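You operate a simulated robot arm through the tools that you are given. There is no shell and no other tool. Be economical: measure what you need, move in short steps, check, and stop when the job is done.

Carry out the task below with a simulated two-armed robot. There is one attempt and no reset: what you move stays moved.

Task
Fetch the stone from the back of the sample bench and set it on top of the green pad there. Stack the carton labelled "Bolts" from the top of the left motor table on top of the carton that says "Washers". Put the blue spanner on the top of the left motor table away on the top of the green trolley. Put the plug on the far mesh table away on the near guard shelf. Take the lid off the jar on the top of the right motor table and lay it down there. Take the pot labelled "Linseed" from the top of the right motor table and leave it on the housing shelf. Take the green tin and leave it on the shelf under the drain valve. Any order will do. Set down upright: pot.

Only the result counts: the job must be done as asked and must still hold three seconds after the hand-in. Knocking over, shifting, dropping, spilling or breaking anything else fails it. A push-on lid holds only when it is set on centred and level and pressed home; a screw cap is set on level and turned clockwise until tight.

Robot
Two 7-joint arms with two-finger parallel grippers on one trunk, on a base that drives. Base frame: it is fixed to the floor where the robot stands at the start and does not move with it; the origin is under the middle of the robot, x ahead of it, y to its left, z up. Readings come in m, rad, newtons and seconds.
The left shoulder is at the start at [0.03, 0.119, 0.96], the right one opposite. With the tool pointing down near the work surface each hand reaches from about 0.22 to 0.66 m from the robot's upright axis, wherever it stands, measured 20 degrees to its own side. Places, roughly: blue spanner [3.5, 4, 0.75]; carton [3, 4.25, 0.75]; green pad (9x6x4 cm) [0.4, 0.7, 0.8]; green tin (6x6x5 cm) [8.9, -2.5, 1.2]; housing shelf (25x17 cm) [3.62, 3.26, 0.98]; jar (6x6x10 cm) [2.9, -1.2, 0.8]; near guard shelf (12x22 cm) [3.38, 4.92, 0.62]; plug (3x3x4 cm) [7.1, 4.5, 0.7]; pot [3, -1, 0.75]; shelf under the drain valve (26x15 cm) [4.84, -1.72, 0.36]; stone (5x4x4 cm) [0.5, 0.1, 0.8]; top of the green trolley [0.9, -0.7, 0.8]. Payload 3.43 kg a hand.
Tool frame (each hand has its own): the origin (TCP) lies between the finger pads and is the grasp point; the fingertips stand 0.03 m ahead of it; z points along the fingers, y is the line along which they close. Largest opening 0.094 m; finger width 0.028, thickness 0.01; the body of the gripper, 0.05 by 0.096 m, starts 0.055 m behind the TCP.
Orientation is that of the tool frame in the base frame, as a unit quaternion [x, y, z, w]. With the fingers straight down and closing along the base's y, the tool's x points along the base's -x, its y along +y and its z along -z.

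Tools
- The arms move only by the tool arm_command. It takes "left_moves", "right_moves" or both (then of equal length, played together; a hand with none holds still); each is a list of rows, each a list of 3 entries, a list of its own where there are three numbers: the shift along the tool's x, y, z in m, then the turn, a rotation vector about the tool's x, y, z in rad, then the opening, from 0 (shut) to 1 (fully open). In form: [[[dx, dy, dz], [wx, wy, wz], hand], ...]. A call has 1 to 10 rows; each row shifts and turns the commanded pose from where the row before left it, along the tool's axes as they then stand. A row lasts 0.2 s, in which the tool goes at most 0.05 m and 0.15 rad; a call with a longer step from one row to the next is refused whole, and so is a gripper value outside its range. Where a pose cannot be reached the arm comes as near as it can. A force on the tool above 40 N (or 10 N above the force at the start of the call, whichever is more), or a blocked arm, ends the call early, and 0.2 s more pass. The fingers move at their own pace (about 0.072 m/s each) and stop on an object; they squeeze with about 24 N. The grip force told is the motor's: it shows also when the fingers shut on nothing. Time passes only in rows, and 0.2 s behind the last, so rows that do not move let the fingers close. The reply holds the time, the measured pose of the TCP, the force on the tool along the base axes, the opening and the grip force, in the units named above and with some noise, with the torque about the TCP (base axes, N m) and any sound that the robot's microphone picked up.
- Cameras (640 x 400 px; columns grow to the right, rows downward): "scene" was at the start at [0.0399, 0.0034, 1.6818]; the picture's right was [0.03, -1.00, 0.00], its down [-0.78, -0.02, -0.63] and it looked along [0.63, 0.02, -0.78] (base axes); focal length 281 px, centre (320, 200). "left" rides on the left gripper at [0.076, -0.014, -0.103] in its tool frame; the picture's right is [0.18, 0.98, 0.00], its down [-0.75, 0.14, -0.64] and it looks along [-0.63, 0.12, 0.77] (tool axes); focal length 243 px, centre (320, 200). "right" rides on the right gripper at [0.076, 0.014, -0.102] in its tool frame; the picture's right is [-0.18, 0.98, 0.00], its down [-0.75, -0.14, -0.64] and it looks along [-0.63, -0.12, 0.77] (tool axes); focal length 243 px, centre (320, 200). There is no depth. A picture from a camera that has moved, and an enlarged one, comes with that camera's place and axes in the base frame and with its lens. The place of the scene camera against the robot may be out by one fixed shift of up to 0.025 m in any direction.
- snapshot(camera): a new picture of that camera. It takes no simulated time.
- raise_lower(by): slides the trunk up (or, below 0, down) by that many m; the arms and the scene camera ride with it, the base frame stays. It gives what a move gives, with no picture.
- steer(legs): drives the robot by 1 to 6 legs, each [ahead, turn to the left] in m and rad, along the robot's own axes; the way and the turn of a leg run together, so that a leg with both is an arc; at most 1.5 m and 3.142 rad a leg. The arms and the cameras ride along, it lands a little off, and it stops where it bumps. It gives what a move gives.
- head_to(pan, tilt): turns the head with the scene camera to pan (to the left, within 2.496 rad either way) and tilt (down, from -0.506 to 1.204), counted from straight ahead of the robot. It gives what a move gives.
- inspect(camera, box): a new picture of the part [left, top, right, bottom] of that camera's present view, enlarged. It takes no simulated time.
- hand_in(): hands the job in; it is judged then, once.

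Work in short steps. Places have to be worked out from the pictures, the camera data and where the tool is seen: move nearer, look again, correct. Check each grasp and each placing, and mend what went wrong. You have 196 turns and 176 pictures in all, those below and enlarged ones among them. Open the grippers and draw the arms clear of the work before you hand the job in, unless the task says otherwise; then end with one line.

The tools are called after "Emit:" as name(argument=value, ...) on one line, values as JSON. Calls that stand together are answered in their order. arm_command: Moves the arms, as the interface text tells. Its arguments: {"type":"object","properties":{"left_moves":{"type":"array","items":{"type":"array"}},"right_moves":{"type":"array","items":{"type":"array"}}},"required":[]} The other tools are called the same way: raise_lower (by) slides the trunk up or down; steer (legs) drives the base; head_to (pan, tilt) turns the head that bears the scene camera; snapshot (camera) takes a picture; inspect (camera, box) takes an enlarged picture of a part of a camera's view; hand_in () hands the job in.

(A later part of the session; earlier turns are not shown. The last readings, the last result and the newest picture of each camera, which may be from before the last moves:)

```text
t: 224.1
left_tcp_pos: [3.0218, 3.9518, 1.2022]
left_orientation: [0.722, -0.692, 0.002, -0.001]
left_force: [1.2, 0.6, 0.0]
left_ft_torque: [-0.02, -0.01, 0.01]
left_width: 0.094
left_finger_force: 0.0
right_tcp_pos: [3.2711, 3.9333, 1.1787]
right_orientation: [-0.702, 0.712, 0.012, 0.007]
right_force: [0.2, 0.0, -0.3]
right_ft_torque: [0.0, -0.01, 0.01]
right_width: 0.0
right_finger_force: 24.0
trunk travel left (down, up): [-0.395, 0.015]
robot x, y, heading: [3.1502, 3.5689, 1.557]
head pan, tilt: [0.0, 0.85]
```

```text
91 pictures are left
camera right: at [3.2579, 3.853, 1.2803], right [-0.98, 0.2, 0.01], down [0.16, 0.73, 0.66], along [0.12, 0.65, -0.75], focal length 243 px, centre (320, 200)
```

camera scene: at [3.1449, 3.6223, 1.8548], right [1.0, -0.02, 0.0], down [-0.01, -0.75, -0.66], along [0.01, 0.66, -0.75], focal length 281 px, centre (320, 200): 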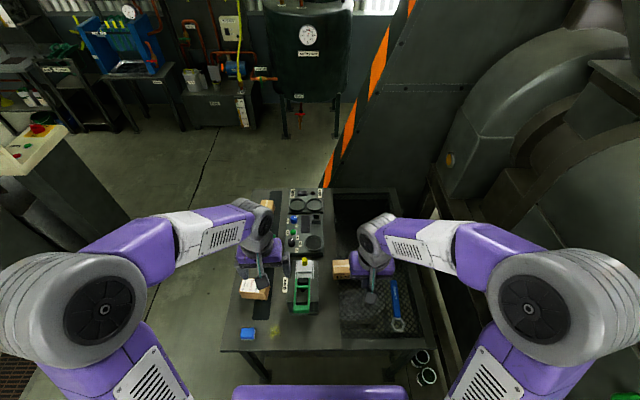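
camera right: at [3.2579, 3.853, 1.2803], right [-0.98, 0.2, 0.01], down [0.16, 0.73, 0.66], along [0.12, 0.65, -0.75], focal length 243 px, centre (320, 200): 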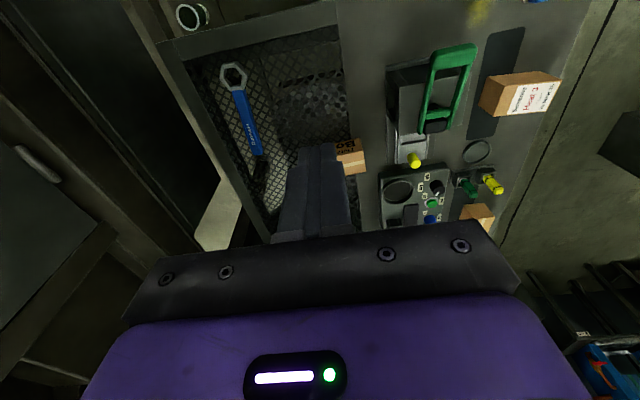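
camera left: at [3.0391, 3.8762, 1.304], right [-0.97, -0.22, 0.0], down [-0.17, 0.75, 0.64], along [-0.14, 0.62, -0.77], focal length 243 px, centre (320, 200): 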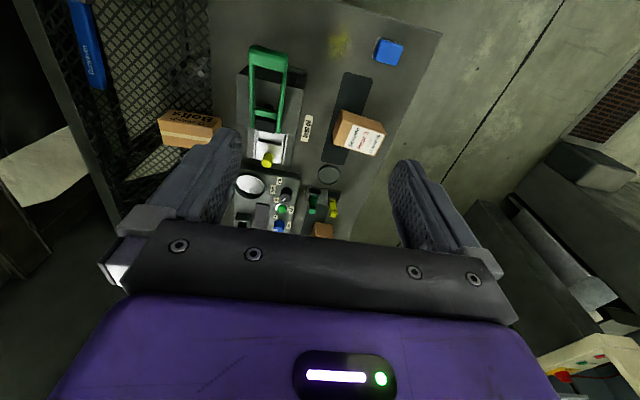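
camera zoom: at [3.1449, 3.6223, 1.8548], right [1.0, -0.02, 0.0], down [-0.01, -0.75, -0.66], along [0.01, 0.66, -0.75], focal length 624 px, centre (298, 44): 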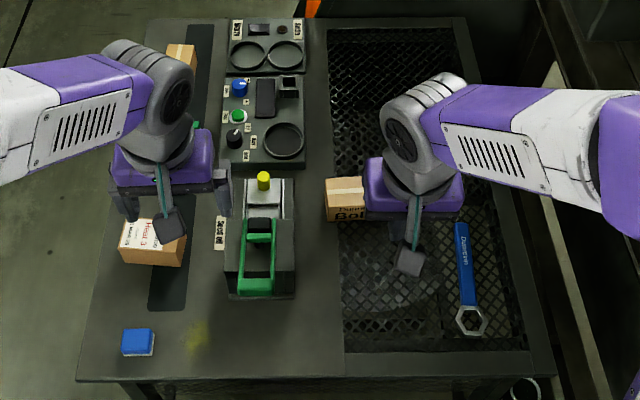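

There are three cartons, and the one labelled "Bolts" is under the right hand. I'll zoom in on the labels.

Emit:
inspect(camera="left", box=[300, 90, 400, 165])

Emit:
inspect(camera="left", box=[150, 95, 230, 155])

Emit:
inspect(camera="right", box=[440, 60, 580, 240])

Emit:
inspect(camera="scene", box=[235, 190, 295, 310])

```text
5.33 times, centred on (350, 128) of left
camera zoom: at [3.0391, 3.8762, 1.304], right [-0.97, -0.22, 0.0], down [-0.17, 0.75, 0.64], along [-0.14, 0.62, -0.77], focal length 1294 px, centre (160, 587)
```

zoom: 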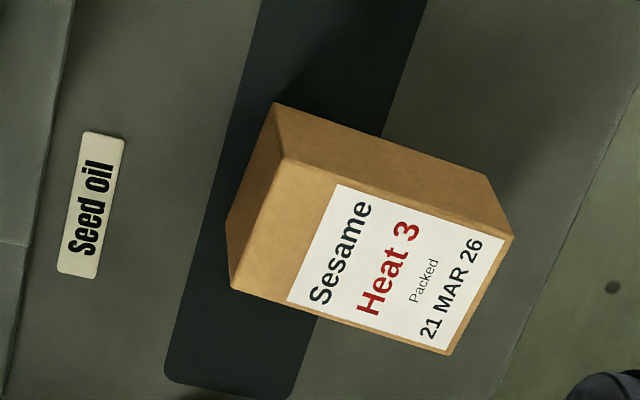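

```text
6.67 times, centred on (190, 125) of left
camera zoom: at [3.0391, 3.8762, 1.304], right [-0.97, -0.22, 0.0], down [-0.17, 0.75, 0.64], along [-0.14, 0.62, -0.77], focal length 1618 px, centre (1187, 700)
```

zoom: 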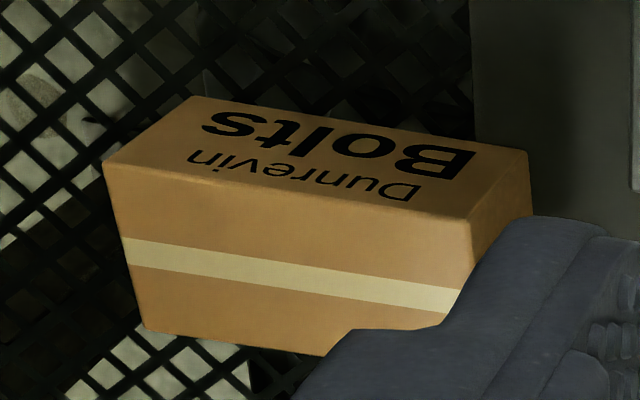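

```text
2.22 times, centred on (510, 150) of right
camera zoom: at [3.2579, 3.853, 1.2803], right [-0.98, 0.2, 0.01], down [0.16, 0.73, 0.66], along [0.12, 0.65, -0.75], focal length 539 px, centre (-102, 311)
```

zoom: 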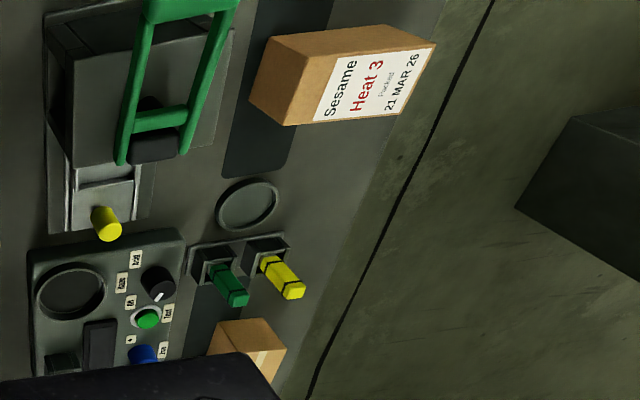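

```text
3.33 times, centred on (265, 250) of scene
camera zoom: at [3.1449, 3.6223, 1.8548], right [1.0, -0.02, 0.0], down [-0.01, -0.75, -0.66], along [0.01, 0.66, -0.75], focal length 936 px, centre (503, 33)
```

zoom: 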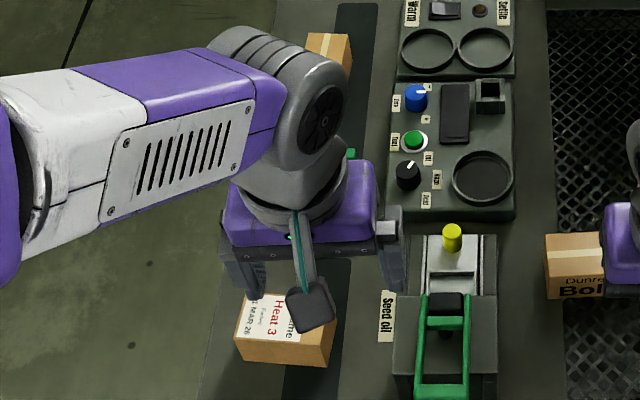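

The third carton at the back-left may be "Washers". I'll move the left hand forward to look at it.

Emit:
arm_command(left_moves=[[[-0.045, 0, 0], [0, 0, 0], 1], [[-0.045, 0, 0], [0, 0, 0], 1], [[-0.045, 0, 0], [0, 0, 0], 1], [[-0.045, 0.0, 0], [0, 0, 0], 1]])

Emit:
snapshot(camera="left")

```text
t: 225.1
left_tcp_pos: [3.0162, 4.1344, 1.2012]
left_orientation: [0.721, -0.693, 0.002, 0.0]
left_force: [0.3, 1.1, 0.1]
left_ft_torque: [-0.03, -0.01, -0.03]
left_width: 0.0941
left_finger_force: 0.1
right_tcp_pos: [3.2706, 3.9331, 1.1793]
right_orientation: [-0.702, 0.712, 0.012, 0.007]
right_force: [-1.2, -0.1, -0.3]
right_ft_torque: [-0.02, -0.01, -0.05]
right_width: 0.0
right_finger_force: 23.7
trunk travel left (down, up): [-0.395, 0.015]
robot x, y, heading: [3.1491, 3.575, 1.555]
head pan, tilt: [0.0, 0.85]
```

```text
86 pictures are left
camera left: at [3.0328, 4.0585, 1.3036], right [-0.97, -0.22, 0.0], down [-0.17, 0.75, 0.64], along [-0.14, 0.62, -0.77], focal length 243 px, centre (320, 200)
```

left: 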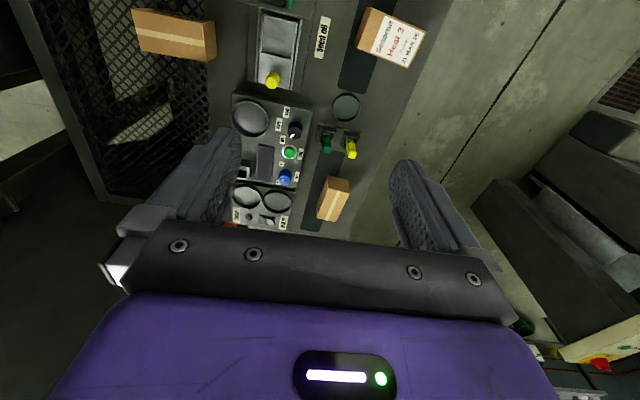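

I'll zoom in on the third carton.

Emit:
inspect(camera="left", box=[300, 160, 370, 235])

Emit:
inspect(camera="scene", box=[225, 180, 345, 255])

```text
5.33 times, centred on (335, 198) of left
camera zoom: at [3.0328, 4.0585, 1.3036], right [-0.97, -0.22, 0.0], down [-0.17, 0.75, 0.64], along [-0.14, 0.62, -0.77], focal length 1294 px, centre (240, 213)
```

zoom: 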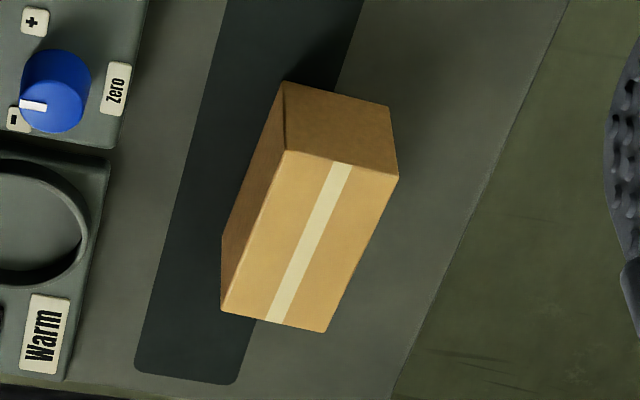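

```text
5.33 times, centred on (285, 218) of scene
camera zoom: at [3.1452, 3.6249, 1.8547], right [1.0, -0.02, 0.0], down [-0.01, -0.75, -0.66], along [0.01, 0.66, -0.75], focal length 1497 px, centre (507, 107)
```

zoom: 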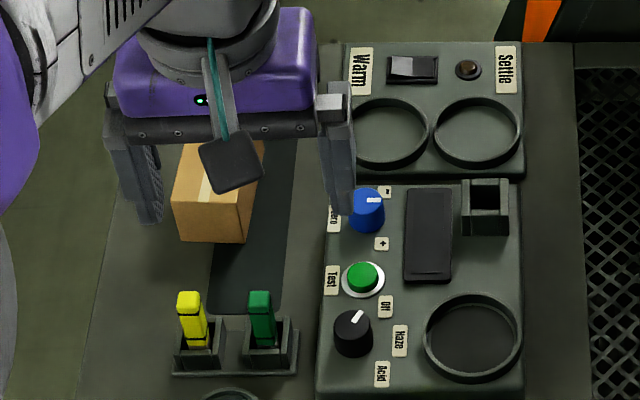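

The third carton's long faces aren't visible from here. I'll read them from the west later. First I need the Bolts carton, so I'll open the right hand and shift it for a clear view.

Emit:
arm_command(right_moves=[[[-0.03, 0, 0], [0, 0, 0], 1], [[-0.04, 0, 0.02], [0, 0, 0], 1], [[-0.04, 0, 0.03], [0, 0, 0], 1], [[-0.03, 0, 0.03], [0, 0, 0], 1]], left_moves=[[[0.045, 0, 0], [0, 0, 0], 1], [[0.045, 0, 0], [0, 0, 0], 1], [[0.045, 0, 0], [0, 0, 0], 1], [[0.045, 0.0, 0], [0, 0, 0], 1]])

Emit:
snapshot(camera="right")

```text
t: 226.1
left_tcp_pos: [3.022, 3.9525, 1.2029]
left_orientation: [0.721, -0.693, 0.002, -0.002]
left_force: [-0.4, 0.3, -0.7]
left_ft_torque: [0.0, -0.03, -0.02]
left_width: 0.094
left_finger_force: 0.1
right_tcp_pos: [3.273, 4.0736, 1.1038]
right_orientation: [-0.702, 0.712, 0.011, 0.007]
right_force: [0.1, -0.7, 0.5]
right_ft_torque: [-0.01, -0.01, 0.0]
right_width: 0.0941
right_finger_force: 0.1
trunk travel left (down, up): [-0.395, 0.015]
robot x, y, heading: [3.1527, 3.5738, 1.553]
head pan, tilt: [0.0, 0.85]
```

```text
83 pictures are left
camera right: at [3.259, 3.9939, 1.2049], right [-0.98, 0.2, 0.01], down [0.15, 0.73, 0.66], along [0.12, 0.65, -0.75], focal length 243 px, centre (320, 200)
```

right: 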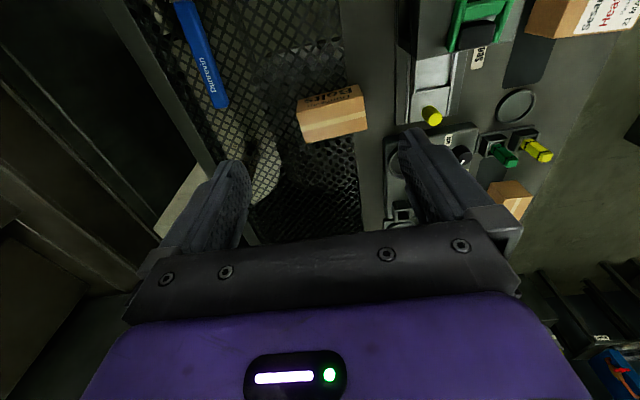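

The Bolts carton top is at about [3.267, 4.170], with its long axis (about 11 cm) along x. I'll move over it and turn the right hand 90° so the fingers close across its 6 cm width.

Emit:
arm_command(right_moves=[[[-0.048, 0.005, 0], [0, 0, 0], 1], [[-0.048, 0, 0], [0, 0, 0], 1], [[0, 0, 0], [0, 0, 0.15], 1], [[0, 0, 0], [0, 0, 0.15], 1], [[0, 0, 0], [0, 0, 0.15], 1], [[0, 0, 0], [0, 0, 0.15], 1], [[0, 0, 0], [0, 0, 0.15], 1], [[0, 0, 0], [0, 0, 0.15], 1], [[0, 0, 0], [0, 0, 0.15], 1], [[0, 0, 0], [0, 0, 0.15], 1]])

Emit:
arm_command(right_moves=[[[0, 0, 0], [0, 0, 0.128], 1], [[0, 0, 0], [0, 0, 0.128], 1], [[0, 0, 0.03], [0, 0, 0.128], 1], [[0, 0, 0.04], [0, 0, 0], 1]])

Emit:
snapshot(camera="right")

```text
t: 228.3
left_tcp_pos: [3.0222, 3.952, 1.2027]
left_orientation: [0.722, -0.692, 0.002, -0.001]
left_force: [1.1, -0.1, -0.3]
left_ft_torque: [0.0, 0.01, 0.02]
left_width: 0.094
left_finger_force: 0.1
right_tcp_pos: [3.2684, 4.1691, 1.1061]
right_orientation: [-0.176, 0.984, 0.013, 0.0]
right_force: [0.5, 0.2, -0.3]
right_ft_torque: [0.0, 0.02, 0.04]
right_width: 0.094
right_finger_force: 0.0
trunk travel left (down, up): [-0.395, 0.015]
robot x, y, heading: [3.149, 3.5732, 1.556]
head pan, tilt: [0.0, 0.85]
```

```text
t: 229.3
left_tcp_pos: [3.0231, 3.9544, 1.2028]
left_orientation: [0.722, -0.692, 0.002, -0.001]
left_force: [0.3, -0.7, 0.9]
left_ft_torque: [-0.05, 0.01, -0.01]
left_width: 0.0941
left_finger_force: 0.0
right_tcp_pos: [3.2684, 4.1726, 1.0346]
right_orientation: [0.013, 1.0, 0.013, -0.003]
right_force: [-0.4, -0.6, 0.2]
right_ft_torque: [-0.03, 0.02, 0.02]
right_width: 0.094
right_finger_force: 0.0
trunk travel left (down, up): [-0.395, 0.015]
robot x, y, heading: [3.1462, 3.5769, 1.552]
head pan, tilt: [0.0, 0.85]
```

```text
82 pictures are left
camera right: at [3.1949, 4.1856, 1.1387], right [0.21, 0.98, 0.02], down [0.75, -0.18, 0.63], along [0.62, -0.12, -0.77], focal length 243 px, centre (320, 200)
```

right: 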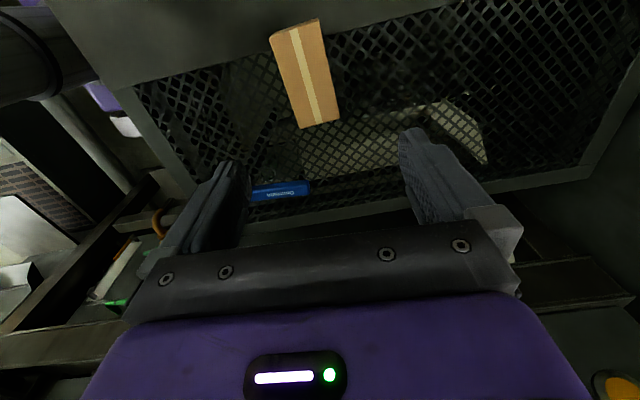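

The carton centre is at about [3.27, 4.162]. I'll correct 1 cm and descend to just above grip height.

Emit:
arm_command(right_moves=[[[0, -0.01, 0.04], [0, 0, -0.06], 1], [[0, 0, 0.045], [0, 0, 0], 1], [[0, 0, 0.045], [0, 0, 0], 1], [[0, 0, 0.045], [0, 0, 0], 1], [[0, 0, 0.045], [0, 0, 0], 1]])

Emit:
snapshot(camera="right")

```text
t: 230.5
left_tcp_pos: [3.024, 3.952, 1.2023]
left_orientation: [0.722, -0.692, 0.002, 0.0]
left_force: [0.2, 0.8, 0.2]
left_ft_torque: [0.03, 0.0, 0.01]
left_width: 0.0941
left_finger_force: 0.1
right_tcp_pos: [3.2665, 4.1659, 0.8158]
right_orientation: [-0.016, 1.0, 0.014, -0.004]
right_force: [-0.3, 0.1, 0.3]
right_ft_torque: [-0.04, 0.03, 0.0]
right_width: 0.0939
right_finger_force: 0.0
trunk travel left (down, up): [-0.395, 0.015]
robot x, y, heading: [3.1458, 3.573, 1.556]
head pan, tilt: [0.0, 0.85]
```

```text
81 pictures are left
camera right: at [3.1915, 4.1751, 0.9183], right [0.15, 0.99, 0.02], down [0.76, -0.13, 0.63], along [0.63, -0.08, -0.77], focal length 243 px, centre (320, 200)
```

right: 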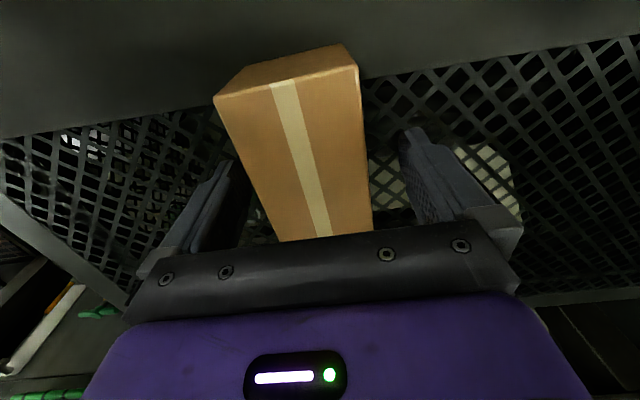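

The carton is between the fingers (top z ≈ 0.81). I'll make a small correction, lower 2 cm, and grip and lift.

Emit:
arm_command(right_moves=[[[0, -0.005, 0.01], [0, 0, 0.03], 1], [[0, 0, 0.012], [0, 0, 0], 1], [[0, 0, 0], [0, 0, 0], 0], [[0, 0, 0], [0, 0, 0], 0], [[0, 0, 0], [0, 0, 0], 0], [[0, 0, -0.03], [0, 0, 0], 0], [[0, 0, -0.04], [0, 0, 0], 0], [[0, 0, -0.04], [0, 0, 0], 0], [[0, 0, -0.045], [0, 0, 0], 0], [[0, 0, -0.045], [0, 0, 0], 0]])

Emit:
snapshot(camera="right")

```text
t: 232.7
left_tcp_pos: [3.0223, 3.9514, 1.2028]
left_orientation: [0.722, -0.692, 0.002, -0.002]
left_force: [-0.5, -0.7, -0.5]
left_ft_torque: [0.03, -0.01, 0.0]
left_width: 0.094
left_finger_force: 0.1
right_tcp_pos: [3.2688, 4.153, 0.9958]
right_orientation: [-0.003, 1.0, 0.013, -0.003]
right_force: [0.8, -0.3, -5.2]
right_ft_torque: [0.0, 0.0, -0.03]
right_width: 0.0625
right_finger_force: 24.6
right hand out of reach, approached as far as the arm can: row 2
trunk travel left (down, up): [-0.395, 0.015]
robot x, y, heading: [3.1499, 3.5769, 1.556]
head pan, tilt: [0.0, 0.85]
```

```text
80 pictures are left
camera right: at [3.1928, 4.1631, 1.0993], right [0.18, 0.98, 0.02], down [0.76, -0.15, 0.63], along [0.63, -0.1, -0.77], focal length 243 px, centre (320, 200)
```

right: 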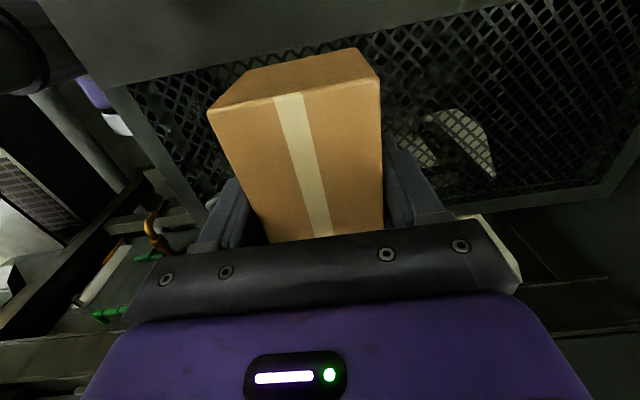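

The Bolts carton is held (5 N). I'll retract it and drive around to the west side of the table.

Emit:
arm_command(right_moves=[[[0, -0.04, -0.02], [0, 0, 0], 0], [[0, -0.04, -0.02], [0, 0, 0], 0], [[0, -0.04, -0.02], [0, 0, 0], 0], [[0, -0.04, -0.02], [0, 0, 0], 0], [[0, -0.04, -0.02], [0, 0, 0], 0]])

Emit:
steer(legs=[[0, 1.585], [0.85, 0], [0, -1.571], [0.85, 0]])

Emit:
head_to(pan=-1.3, tilt=0.8)

Emit:
snapshot(camera="scene")

```text
t: 233.9
left_tcp_pos: [3.0224, 3.9511, 1.2024]
left_orientation: [0.722, -0.692, 0.002, -0.002]
left_force: [-0.6, 0.0, -0.7]
left_ft_torque: [0.0, 0.02, 0.0]
left_width: 0.0941
left_finger_force: 0.0
right_tcp_pos: [3.2702, 3.9488, 1.0907]
right_orientation: [-0.002, 1.0, 0.014, -0.004]
right_force: [-0.4, -0.6, -4.9]
right_ft_torque: [0.02, -0.05, 0.03]
right_width: 0.0625
right_finger_force: 23.7
trunk travel left (down, up): [-0.395, 0.015]
robot x, y, heading: [3.149, 3.5744, 1.552]
head pan, tilt: [0.0, 0.85]
```

```text
t: 250.2
left_tcp_pos: [2.1917, 4.8094, 1.2024]
left_orientation: [0.72, -0.694, 0.002, -0.001]
left_force: [-0.3, 0.0, -0.2]
left_ft_torque: [0.0, -0.01, 0.02]
left_width: 0.0941
left_finger_force: 0.0
right_tcp_pos: [2.438, 4.8064, 1.0904]
right_orientation: [0.0, 1.0, 0.014, -0.003]
right_force: [0.3, 0.4, -4.5]
right_ft_torque: [0.02, -0.04, -0.01]
right_width: 0.0624
right_finger_force: 24.4
trunk travel left (down, up): [-0.395, 0.015]
robot x, y, heading: [2.3185, 4.4296, 1.551]
head pan, tilt: [0.0, 0.85]
```

```text
t: 251.6
left_tcp_pos: [2.1908, 4.8081, 1.2026]
left_orientation: [0.72, -0.694, 0.003, 0.0]
left_force: [-0.5, 0.0, 0.3]
left_ft_torque: [0.0, 0.0, 0.02]
left_width: 0.094
left_finger_force: 0.0
right_tcp_pos: [2.4384, 4.8065, 1.0898]
right_orientation: [0.0, 1.0, 0.013, -0.004]
right_force: [0.9, 0.3, -4.4]
right_ft_torque: [0.01, -0.01, -0.02]
right_width: 0.0623
right_finger_force: 23.9
trunk travel left (down, up): [-0.395, 0.015]
robot x, y, heading: [2.3157, 4.4269, 1.553]
head pan, tilt: [-1.3, 0.799]
```

```text
79 pictures are left
camera scene: at [2.3891, 4.4196, 1.8588], right [0.25, -0.97, 0.0], down [-0.69, -0.18, -0.7], along [0.68, 0.17, -0.72], focal length 281 px, centre (320, 200)
```

scene: 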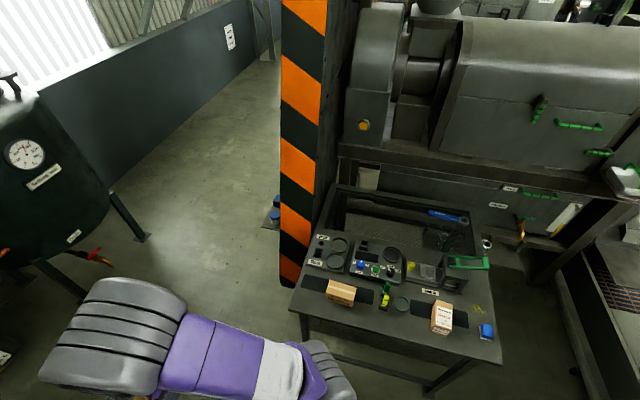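

Emit:
inspect(camera="scene", box=[290, 230, 430, 330])

```text
4.00 times, centred on (360, 280) of scene
camera zoom: at [2.3891, 4.4196, 1.8588], right [0.25, -0.97, 0.0], down [-0.69, -0.18, -0.7], along [0.68, 0.17, -0.72], focal length 1123 px, centre (160, -120)
```

zoom: 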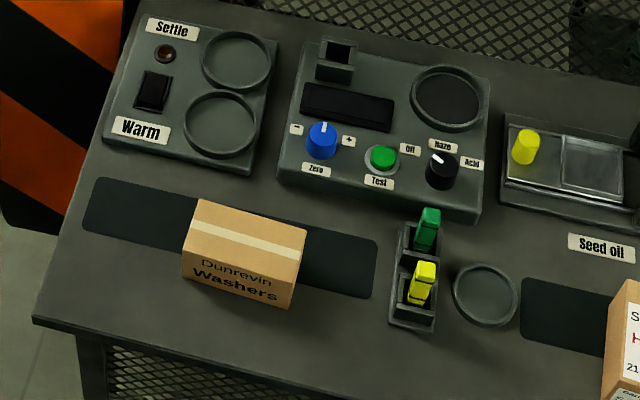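

That carton is confirmed as "Washers". I'll move into position, turn east and lower the trunk a bit.

Emit:
steer(legs=[[0.15, 0], [0, -1.553], [0.1, 0]])

Emit:
raise_lower(by=-0.1)

Emit:
head_to(pan=0.0, tilt=0.85)

Emit:
snapshot(camera="scene")

Emit:
snapshot(camera="left")

```text
t: 257.5
left_tcp_pos: [2.7976, 4.7134, 1.2018]
left_orientation: [-0.029, 1.0, -0.002, -0.001]
left_force: [0.5, -0.4, -0.3]
left_ft_torque: [0.0, 0.0, 0.01]
left_width: 0.0935
left_finger_force: 0.0
right_tcp_pos: [2.7995, 4.4662, 1.0914]
right_orientation: [0.699, 0.715, 0.011, 0.006]
right_force: [-0.9, 0.7, -5.7]
right_ft_torque: [0.0, 0.02, -0.02]
right_width: 0.0624
right_finger_force: 24.2
trunk travel left (down, up): [-0.395, 0.015]
robot x, y, heading: [2.4224, 4.5779, 0.002]
head pan, tilt: [-1.3, 0.799]
```

```text
t: 258.9
left_tcp_pos: [2.7974, 4.7131, 1.101]
left_orientation: [-0.029, 1.0, -0.003, 0.0]
left_force: [-0.1, 0.3, 0.2]
left_ft_torque: [-0.02, 0.01, 0.01]
left_width: 0.0939
left_finger_force: 0.0
right_tcp_pos: [2.7997, 4.4664, 0.9908]
right_orientation: [0.699, 0.715, 0.012, 0.005]
right_force: [0.9, 0.1, -5.4]
right_ft_torque: [0.01, -0.01, -0.04]
right_width: 0.0623
right_finger_force: 24.1
trunk travel left (down, up): [-0.295, 0.115]
robot x, y, heading: [2.421, 4.5772, 0.002]
head pan, tilt: [-1.3, 0.799]
```

```text
t: 260.3
left_tcp_pos: [2.7969, 4.7133, 1.1024]
left_orientation: [-0.03, 1.0, -0.003, 0.0]
left_force: [0.7, -0.5, 0.2]
left_ft_torque: [-0.01, 0.01, -0.01]
left_width: 0.0941
left_finger_force: 0.0
right_tcp_pos: [2.7999, 4.4664, 0.9906]
right_orientation: [0.699, 0.715, 0.011, 0.006]
right_force: [0.2, -0.3, -5.2]
right_ft_torque: [0.01, -0.02, 0.03]
right_width: 0.0626
right_finger_force: 23.8
trunk travel left (down, up): [-0.295, 0.115]
robot x, y, heading: [2.4211, 4.581, 0.002]
head pan, tilt: [0.0, 0.85]
```

```text
77 pictures are left
camera scene: at [2.463, 4.5795, 1.7548], right [0.0, -1.0, 0.0], down [-0.75, 0.0, -0.66], along [0.66, 0.0, -0.75], focal length 281 px, centre (320, 200)
```

scene: 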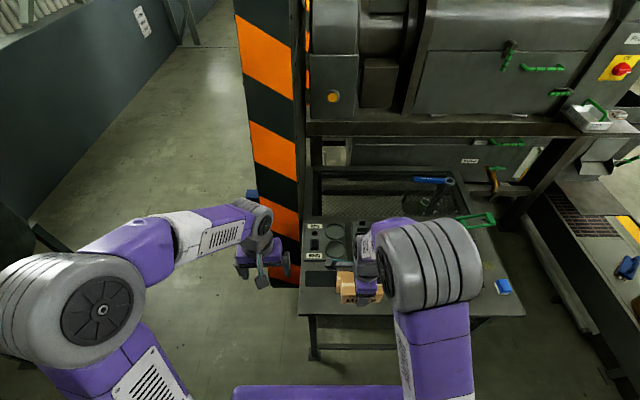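

```text
76 pictures are left
camera left: at [2.7227, 4.6947, 1.205], right [-0.24, 0.97, 0.0], down [0.74, 0.19, 0.64], along [0.62, 0.15, -0.77], focal length 243 px, centre (320, 200)
```

left: 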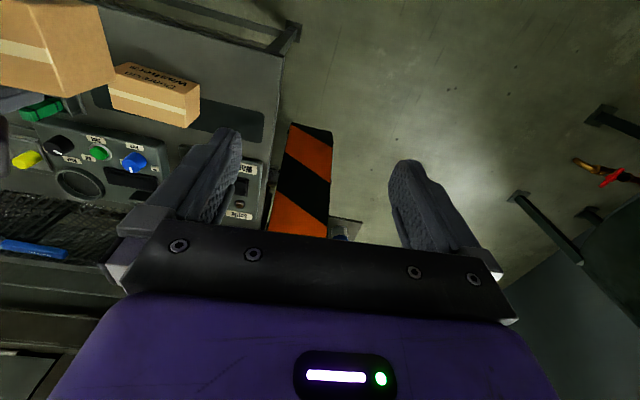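

The Washers carton's top centre is at about [2.908, 4.468], its long axis along y like the carried one. I'll move Bolts above it and partly down.

Emit:
arm_command(right_moves=[[[0.0025, 0.036, 0], [0, 0, 0], 0], [[0.0025, 0.036, 0], [0, 0, 0], 0], [[0.002, 0.036, 0], [0, 0, 0], 0], [[0, 0, 0.04], [0, 0, 0], 0], [[0, 0, 0.04], [0, 0, 0], 0], [[0, 0, 0.02], [0, 0, 0], 0]])

Emit:
snapshot(camera="right")

Emit:
inspect(camera="left", box=[0, 0, 240, 150])

```text
t: 261.7
left_tcp_pos: [2.7984, 4.7145, 1.1031]
left_orientation: [-0.029, 1.0, -0.003, -0.001]
left_force: [0.2, 0.4, 0.6]
left_ft_torque: [-0.02, -0.02, 0.04]
left_width: 0.0938
left_finger_force: 0.1
right_tcp_pos: [2.9115, 4.477, 0.8927]
right_orientation: [0.699, 0.715, 0.011, 0.006]
right_force: [0.2, 0.7, -5.0]
right_ft_torque: [0.0, 0.02, -0.02]
right_width: 0.0621
right_finger_force: 23.8
trunk travel left (down, up): [-0.295, 0.115]
robot x, y, heading: [2.4202, 4.5788, 0.001]
head pan, tilt: [0.0, 0.85]
```

```text
75 pictures are left
camera right: at [2.9216, 4.5509, 0.9963], right [0.99, -0.16, 0.02], down [-0.14, -0.76, 0.63], along [-0.08, -0.63, -0.77], focal length 243 px, centre (320, 200)
```

right: 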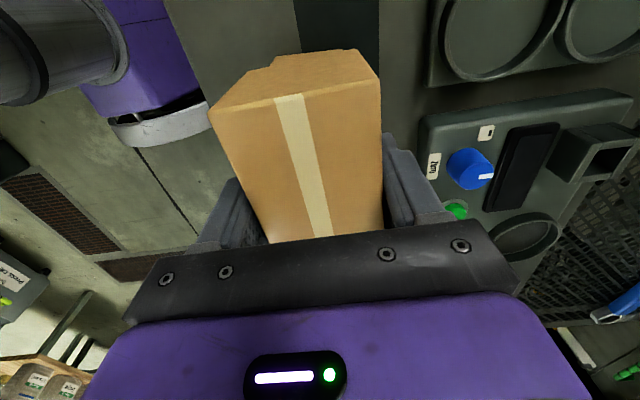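

```text
2.67 times, centred on (120, 75) of left
camera zoom: at [2.7228, 4.6947, 1.2049], right [-0.24, 0.97, 0.0], down [0.74, 0.19, 0.64], along [0.62, 0.15, -0.77], focal length 647 px, centre (853, 533)
```

zoom: 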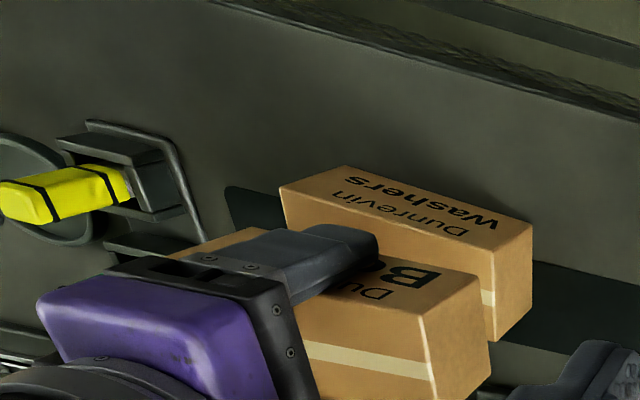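

The side view shows both cartons aligned within 5 mm. I'll lower to just above contact.

Emit:
arm_command(right_moves=[[[0, 0, 0.015], [0, 0, 0], 0], [[0, 0, 0.01], [0, 0, 0], 0], [[0, 0, 0.004], [0, 0, 0], 0], [[0, 0, 0.003], [0, 0, 0], 0]])

Emit:
inspect(camera="left", box=[0, 0, 240, 150])

```text
t: 262.7
left_tcp_pos: [2.7976, 4.7121, 1.1024]
left_orientation: [-0.029, 1.0, -0.003, 0.0]
left_force: [0.3, -0.6, 0.0]
left_ft_torque: [-0.04, -0.02, 0.01]
left_width: 0.0942
left_finger_force: 0.1
right_tcp_pos: [2.9113, 4.4758, 0.8602]
right_orientation: [0.698, 0.716, 0.011, 0.007]
right_force: [0.4, -0.1, -4.8]
right_ft_torque: [0.01, 0.01, -0.05]
right_width: 0.0623
right_finger_force: 23.6
trunk travel left (down, up): [-0.295, 0.115]
robot x, y, heading: [2.4205, 4.5799, 0.005]
head pan, tilt: [0.0, 0.85]
```

```text
2.67 times, centred on (120, 75) of left
camera zoom: at [2.7228, 4.6948, 1.205], right [-0.24, 0.97, 0.0], down [0.74, 0.19, 0.64], along [0.62, 0.15, -0.77], focal length 647 px, centre (853, 533)
```

zoom: 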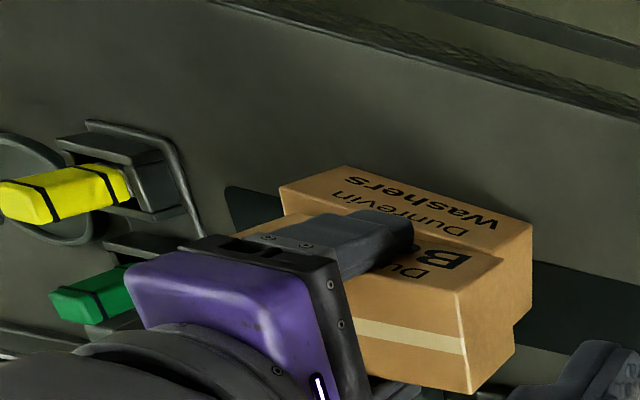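

No contact yet. I'll continue in 3 mm steps.

Emit:
arm_command(right_moves=[[[0, 0, 0.003], [0, 0, 0], 0], [[0, 0, 0.003], [0, 0, 0], 0]])

Emit:
arm_command(right_moves=[[[0, 0, 0.002], [0, 0, 0], 0], [[0, 0, 0.001], [0, 0, 0], 0]])

```text
t: 263.3
left_tcp_pos: [2.7951, 4.7137, 1.1032]
left_orientation: [-0.031, 1.0, -0.003, 0.0]
left_force: [0.0, 0.4, -0.2]
left_ft_torque: [0.0, 0.02, -0.04]
left_width: 0.0939
left_finger_force: 0.1
right_tcp_pos: [2.9111, 4.4765, 0.8582]
right_orientation: [0.699, 0.715, 0.013, 0.008]
right_force: [-2.0, -1.5, 16.2]
right_ft_torque: [-0.43, 0.63, 0.0]
right_width: 0.0624
right_finger_force: 23.9
trunk travel left (down, up): [-0.295, 0.115]
robot x, y, heading: [2.4188, 4.5743, 0.007]
head pan, tilt: [0.0, 0.85]
```

```text
t: 263.9
left_tcp_pos: [2.797, 4.7148, 1.1033]
left_orientation: [-0.029, 1.0, -0.003, 0.0]
left_force: [-0.5, -0.5, -0.1]
left_ft_torque: [0.03, 0.01, 0.0]
left_width: 0.094
left_finger_force: 0.1
right_tcp_pos: [2.9133, 4.477, 0.8546]
right_orientation: [0.699, 0.715, 0.014, 0.008]
right_force: [5.6, -2.1, 26.6]
right_ft_torque: [0.0, 0.67, 0.03]
right_width: 0.0632
right_finger_force: 24.3
trunk travel left (down, up): [-0.295, 0.115]
robot x, y, heading: [2.4216, 4.5804, 0.002]
head pan, tilt: [0.0, 0.85]
```

Contact is made (about 27 N). I'll ease off, open and rise.

Emit:
arm_command(right_moves=[[[0, 0, -0.004], [0, 0, 0], 0], [[0, 0, 0], [0, 0, 0], 0.85], [[0, 0, 0], [0, 0, 0], 0.85], [[0, 0, -0.03], [0, 0, 0], 0.85], [[0, 0, -0.04], [0, 0, 0], 0.85], [[0, 0, -0.045], [0, 0, 0], 0.85], [[0, 0, -0.045], [0, 0, 0], 0.85]])

Emit:
inspect(camera="left", box=[0, 0, 240, 150])

```text
t: 265.5
left_tcp_pos: [2.7965, 4.714, 1.1022]
left_orientation: [-0.029, 1.0, -0.003, 0.0]
left_force: [0.1, 0.1, -0.2]
left_ft_torque: [0.01, 0.0, 0.02]
left_width: 0.0942
left_finger_force: 0.1
right_tcp_pos: [2.9072, 4.4761, 1.0175]
right_orientation: [0.699, 0.715, 0.01, 0.007]
right_force: [0.2, -0.3, -0.3]
right_ft_torque: [-0.02, -0.04, -0.03]
right_width: 0.0802
right_finger_force: 0.1
trunk travel left (down, up): [-0.295, 0.115]
robot x, y, heading: [2.4183, 4.5777, 0.001]
head pan, tilt: [0.0, 0.85]
```

```text
2.67 times, centred on (120, 75) of left
camera zoom: at [2.7217, 4.6948, 1.2053], right [-0.24, 0.97, 0.0], down [0.74, 0.19, 0.64], along [0.62, 0.15, -0.77], focal length 647 px, centre (853, 533)
```

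zoom: 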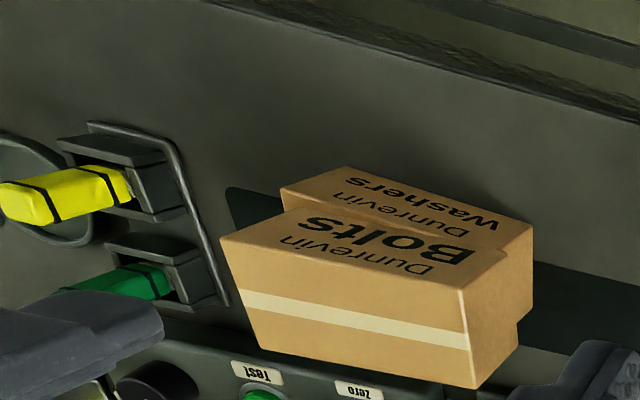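

Bolts is stacked neatly on Washers. I'll retract the right hand, then drive north to look along the machines toward the far mesh table.

Emit:
arm_command(right_moves=[[[0, -0.045, 0], [0, 0, 0], 1], [[0, -0.045, 0], [0, 0, 0], 1], [[0, -0.03, 0], [0, 0, -0.15], 1], [[0, 0, 0], [0, 0, -0.15], 1], [[0, 0, 0], [0, 0, -0.15], 1], [[0, 0, 0], [0, 0, -0.15], 1], [[0, 0, 0], [0, 0, -0.15], 1], [[0, 0, 0], [0, 0, -0.15], 1], [[0, 0, 0], [0, 0, -0.15], 1], [[0, 0, 0], [0, 0, -0.15], 1]])

Emit:
steer(legs=[[-0.2, 0], [0, 1.571], [1.1, 0], [0, -1.571]])

Emit:
head_to(pan=-0.2, tilt=0.45)

Emit:
snapshot(camera="scene")

```text
t: 267.7
left_tcp_pos: [2.7977, 4.7138, 1.1025]
left_orientation: [-0.03, 1.0, -0.002, 0.0]
left_force: [0.2, -0.2, 0.5]
left_ft_torque: [0.01, -0.01, 0.01]
left_width: 0.0938
left_finger_force: 0.1
right_tcp_pos: [2.7878, 4.4726, 1.0141]
right_orientation: [0.173, 0.985, 0.006, 0.012]
right_force: [0.4, -0.7, 0.2]
right_ft_torque: [-0.03, 0.0, -0.01]
right_width: 0.094
right_finger_force: 0.0
trunk travel left (down, up): [-0.295, 0.115]
robot x, y, heading: [2.4202, 4.5787, 0.003]
head pan, tilt: [0.0, 0.85]
```

```text
t: 282.3
left_tcp_pos: [2.5744, 5.8323, 1.1021]
left_orientation: [-0.043, 0.999, -0.002, 0.0]
left_force: [0.4, -0.2, -0.1]
left_ft_torque: [0.0, -0.02, 0.0]
left_width: 0.0939
left_finger_force: 0.0
right_tcp_pos: [2.5708, 5.5914, 1.012]
right_orientation: [0.16, 0.987, 0.006, 0.013]
right_force: [-0.7, 0.3, 0.1]
right_ft_torque: [-0.01, -0.02, 0.0]
right_width: 0.094
right_finger_force: 0.1
trunk travel left (down, up): [-0.295, 0.115]
robot x, y, heading: [2.2001, 5.6872, 0.029]
head pan, tilt: [0.0, 0.85]
```

```text
t: 283.1
left_tcp_pos: [2.5739, 5.8319, 1.102]
left_orientation: [-0.042, 0.999, -0.003, 0.001]
left_force: [0.1, 0.4, 0.2]
left_ft_torque: [0.0, 0.04, -0.02]
left_width: 0.0938
left_finger_force: 0.2
right_tcp_pos: [2.5704, 5.5924, 1.0138]
right_orientation: [0.16, 0.987, 0.006, 0.012]
right_force: [0.3, -0.1, -0.5]
right_ft_torque: [0.03, 0.04, 0.01]
right_width: 0.0941
right_finger_force: 0.0
trunk travel left (down, up): [-0.295, 0.115]
robot x, y, heading: [2.2005, 5.6877, 0.032]
head pan, tilt: [-0.201, 0.45]
```

```text
71 pictures are left
camera scene: at [2.2556, 5.6721, 1.7892], right [-0.17, -0.99, 0.0], down [-0.43, 0.07, -0.9], along [0.89, -0.15, -0.44], focal length 281 px, centre (320, 200)
```

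scene: 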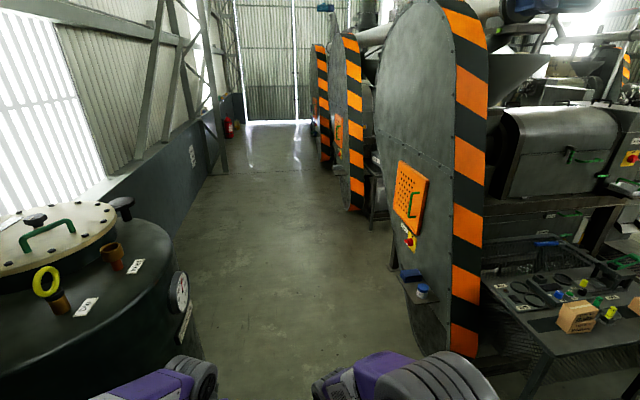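

The corridor is clear, and the near guard shelf (two blue items on it) is visible at right. I'll drive east along y ≈ 5.7 to the third machine.

Emit:
steer(legs=[[0, -0.03], [1.5, 0], [1.5, 0], [1.1, 0]])

Emit:
head_to(pan=-0.9, tilt=0.6)

Emit:
snapshot(camera="scene")

```text
t: 287.3
left_tcp_pos: [3.1865, 5.8225, 1.1018]
left_orientation: [-0.038, 0.999, -0.002, -0.001]
left_force: [-0.2, -0.1, -0.1]
left_ft_torque: [0.02, -0.02, 0.0]
left_width: 0.0941
left_finger_force: 0.1
right_tcp_pos: [3.1814, 5.5818, 1.0122]
right_orientation: [0.165, 0.986, 0.005, 0.012]
right_force: [-0.4, -0.6, 0.3]
right_ft_torque: [0.04, -0.02, -0.02]
right_width: 0.0939
right_finger_force: 0.0
trunk travel left (down, up): [-0.295, 0.115]
robot x, y, heading: [2.8107, 5.6823, 0.023]
head pan, tilt: [-0.201, 0.45]
stopped in leg 2: the robot was blocked; the commanded pose is now the measured one
```

```text
t: 288.3
left_tcp_pos: [3.1849, 5.8242, 1.1025]
left_orientation: [-0.037, 0.999, -0.002, 0.0]
left_force: [0.0, -0.7, -0.6]
left_ft_torque: [-0.01, 0.05, 0.0]
left_width: 0.0939
left_finger_force: 0.0
right_tcp_pos: [3.1789, 5.5828, 1.013]
right_orientation: [0.166, 0.986, 0.005, 0.013]
right_force: [0.2, -0.4, 0.5]
right_ft_torque: [-0.01, 0.0, -0.03]
right_width: 0.0938
right_finger_force: 0.1
trunk travel left (down, up): [-0.295, 0.115]
robot x, y, heading: [2.8118, 5.6821, 0.022]
head pan, tilt: [-0.901, 0.6]
```

```text
70 pictures are left
camera scene: at [2.8305, 5.6143, 1.7757], right [-0.77, -0.64, 0.0], down [-0.36, 0.44, -0.83], along [0.53, -0.64, -0.56], focal length 281 px, centre (320, 200)
```

scene: 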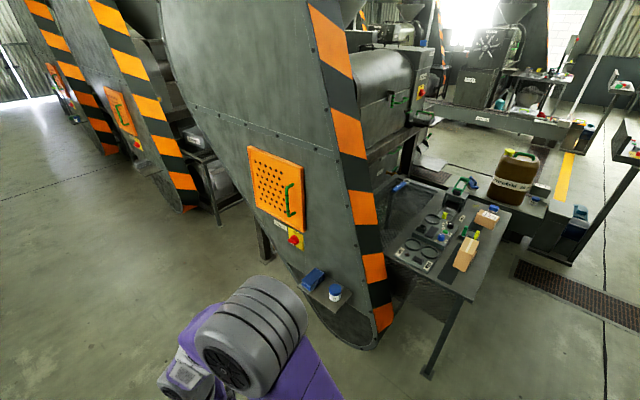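

The left elbow likely bumped the tank at the left. I'll back up, shift toward y ≈ 5.54 and continue.

Emit:
steer(legs=[[-0.35, 0], [0, -0.3], [0.48, 0], [0, 0.278], [1.2, 0], [1.0, 0]])

```text
t: 305.4
left_tcp_pos: [5.5027, 5.6356, 1.1021]
left_orientation: [-0.016, 1.0, -0.002, -0.001]
left_force: [-1.0, 0.5, 0.4]
left_ft_torque: [0.04, 0.01, -0.02]
left_width: 0.0942
left_finger_force: 0.1
right_tcp_pos: [5.4853, 5.3949, 1.014]
right_orientation: [0.188, 0.982, 0.006, 0.012]
right_force: [0.3, -0.1, -0.6]
right_ft_torque: [-0.01, -0.01, 0.03]
right_width: 0.0939
right_finger_force: 0.1
trunk travel left (down, up): [-0.295, 0.115]
robot x, y, heading: [5.1212, 5.5082, -0.022]
head pan, tilt: [-0.901, 0.6]
```

Past the tank, I'll continue to x ≈ 6.4 and look at the far table.

Emit:
steer(legs=[[0, 0.022], [1.25, 0]])

Emit:
head_to(pan=-0.95, tilt=0.6)

Emit:
snapshot(camera="scene")

```text
t: 312.1
left_tcp_pos: [6.7504, 5.642, 1.1012]
left_orientation: [-0.027, 1.0, -0.002, -0.001]
left_force: [0.2, -0.9, 0.1]
left_ft_torque: [0.0, 0.03, -0.01]
left_width: 0.0941
left_finger_force: 0.0
right_tcp_pos: [6.7408, 5.4017, 1.0131]
right_orientation: [0.176, 0.984, 0.006, 0.012]
right_force: [0.7, 0.2, -0.9]
right_ft_torque: [0.01, -0.05, 0.03]
right_width: 0.0941
right_finger_force: 0.0
trunk travel left (down, up): [-0.295, 0.115]
robot x, y, heading: [6.3752, 5.5071, -0.004]
head pan, tilt: [-0.901, 0.6]
```

```text
t: 312.7
left_tcp_pos: [6.7512, 5.6438, 1.1027]
left_orientation: [-0.026, 1.0, -0.003, -0.001]
left_force: [-0.5, 0.2, -0.5]
left_ft_torque: [-0.02, -0.01, 0.03]
left_width: 0.0941
left_finger_force: 0.0
right_tcp_pos: [6.742, 5.4004, 1.0147]
right_orientation: [0.176, 0.984, 0.006, 0.012]
right_force: [0.9, 0.8, -0.3]
right_ft_torque: [0.03, -0.02, 0.0]
right_width: 0.094
right_finger_force: 0.0
trunk travel left (down, up): [-0.295, 0.115]
robot x, y, heading: [6.3715, 5.5074, -0.0]
head pan, tilt: [-0.949, 0.6]
```

```text
69 pictures are left
camera scene: at [6.3887, 5.4374, 1.7757], right [-0.81, -0.58, 0.0], down [-0.33, 0.46, -0.83], along [0.48, -0.67, -0.56], focal length 281 px, centre (320, 200)
```

scene: 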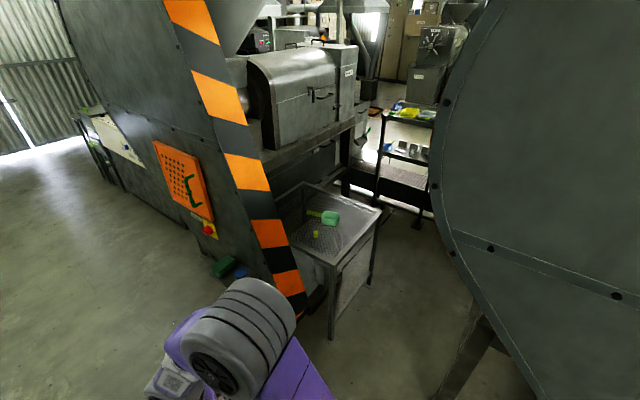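

The far mesh table is in view. I'll zoom on the small object to identify the plug.

Emit:
inspect(camera="scene", box=[280, 190, 370, 260])

```text
5.71 times, centred on (325, 225) of scene
camera zoom: at [6.3887, 5.4374, 1.7757], right [-0.81, -0.58, 0.0], down [-0.33, 0.46, -0.83], along [0.48, -0.67, -0.56], focal length 1604 px, centre (291, 57)
```

zoom: 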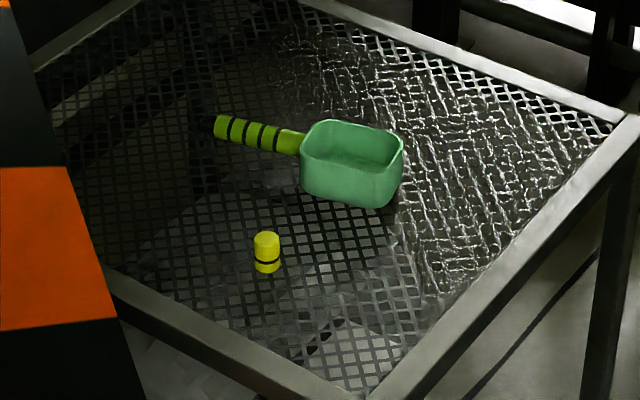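

The plug is the yellow cylinder at about [7.11, 4.46]. The gap between the guards is narrow, so I'll tuck the right elbow by turning the right hand. Then I lower the trunk and move in to about [6.72, 5.0], facing SSE, to use the left hand.

Emit:
arm_command(right_moves=[[[0, 0, 0], [0, 0, 0.15], 0], [[0, 0, 0], [0, 0, 0.15], 0], [[0, 0, 0], [0, 0, 0.15], 0], [[0, 0, 0], [0, 0, 0.15], 0], [[0, 0, 0], [0, 0, 0.15], 0], [[0, 0, 0], [0, 0, 0.15], 0], [[0, 0, 0], [0, 0, 0.15], 0], [[0, 0, 0], [0, 0, 0.15], 0]])

Emit:
raise_lower(by=-0.1)

Emit:
steer(legs=[[0, -0.965], [0.45, 0]])

Emit:
head_to(pan=0.0, tilt=0.8)

Emit:
snapshot(camera="scene")

```text
t: 314.5
left_tcp_pos: [6.7522, 5.6427, 1.103]
left_orientation: [-0.027, 1.0, -0.003, -0.001]
left_force: [-0.2, 0.3, -1.1]
left_ft_torque: [0.0, -0.01, 0.0]
left_width: 0.0938
left_finger_force: 0.0
right_tcp_pos: [6.7415, 5.4022, 1.0134]
right_orientation: [0.702, 0.712, 0.012, 0.006]
right_force: [0.1, -0.1, 0.3]
right_ft_torque: [0.0, 0.03, 0.01]
right_width: 0.0003
right_finger_force: 23.9
trunk travel left (down, up): [-0.295, 0.115]
robot x, y, heading: [6.3757, 5.5112, -0.001]
head pan, tilt: [-0.949, 0.6]
```

```text
t: 315.8
left_tcp_pos: [6.7506, 5.6416, 1.003]
left_orientation: [-0.026, 1.0, -0.001, 0.0]
left_force: [1.5, 0.1, 1.2]
left_ft_torque: [0.02, -0.01, 0.0]
left_width: 0.0942
left_finger_force: 0.1
right_tcp_pos: [6.7409, 5.4032, 0.9135]
right_orientation: [0.701, 0.713, 0.012, 0.007]
right_force: [0.7, -0.3, 0.0]
right_ft_torque: [0.01, -0.01, 0.03]
right_width: 0.0
right_finger_force: 24.0
trunk travel left (down, up): [-0.195, 0.215]
robot x, y, heading: [6.3739, 5.509, -0.001]
head pan, tilt: [-0.949, 0.6]
```

```text
t: 321.0
left_tcp_pos: [6.9535, 4.9055, 1.0023]
left_orientation: [0.44, 0.898, -0.002, -0.002]
left_force: [-0.2, 0.0, 0.2]
left_ft_torque: [0.0, -0.04, -0.02]
left_width: 0.0938
left_finger_force: 0.1
right_tcp_pos: [6.749, 4.7771, 0.9133]
right_orientation: [0.952, 0.306, 0.007, 0.011]
right_force: [1.2, -0.4, -0.8]
right_ft_torque: [-0.01, 0.0, 0.01]
right_width: 0.0
right_finger_force: 23.4
trunk travel left (down, up): [-0.195, 0.215]
robot x, y, heading: [6.6289, 5.1427, -0.972]
head pan, tilt: [-0.949, 0.6]
```

```text
t: 322.2
left_tcp_pos: [6.9539, 4.9059, 1.002]
left_orientation: [0.439, 0.898, -0.001, -0.002]
left_force: [0.5, -0.3, -0.4]
left_ft_torque: [-0.02, -0.03, -0.02]
left_width: 0.094
left_finger_force: 0.0
right_tcp_pos: [6.749, 4.7779, 0.9125]
right_orientation: [0.952, 0.306, 0.007, 0.011]
right_force: [0.8, -0.5, -0.8]
right_ft_torque: [-0.01, -0.02, 0.0]
right_width: 0.0001
right_finger_force: 24.0
trunk travel left (down, up): [-0.195, 0.215]
robot x, y, heading: [6.626, 5.1387, -0.968]
head pan, tilt: [0.0, 0.799]
```

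```text
67 pictures are left
camera scene: at [6.6508, 5.0995, 1.6588], right [-0.82, -0.57, 0.0], down [-0.41, 0.59, -0.7], along [0.4, -0.57, -0.72], focal length 281 px, centre (320, 200)
```

scene: 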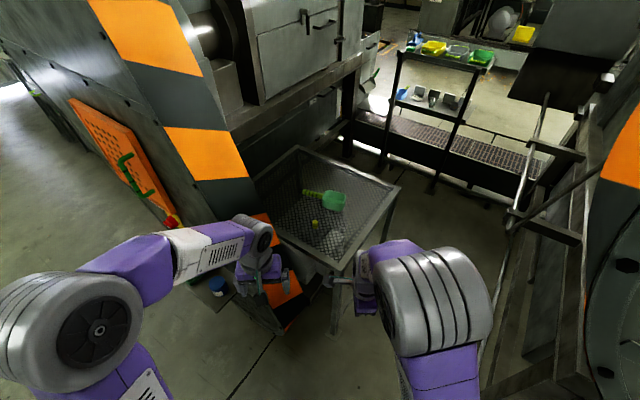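

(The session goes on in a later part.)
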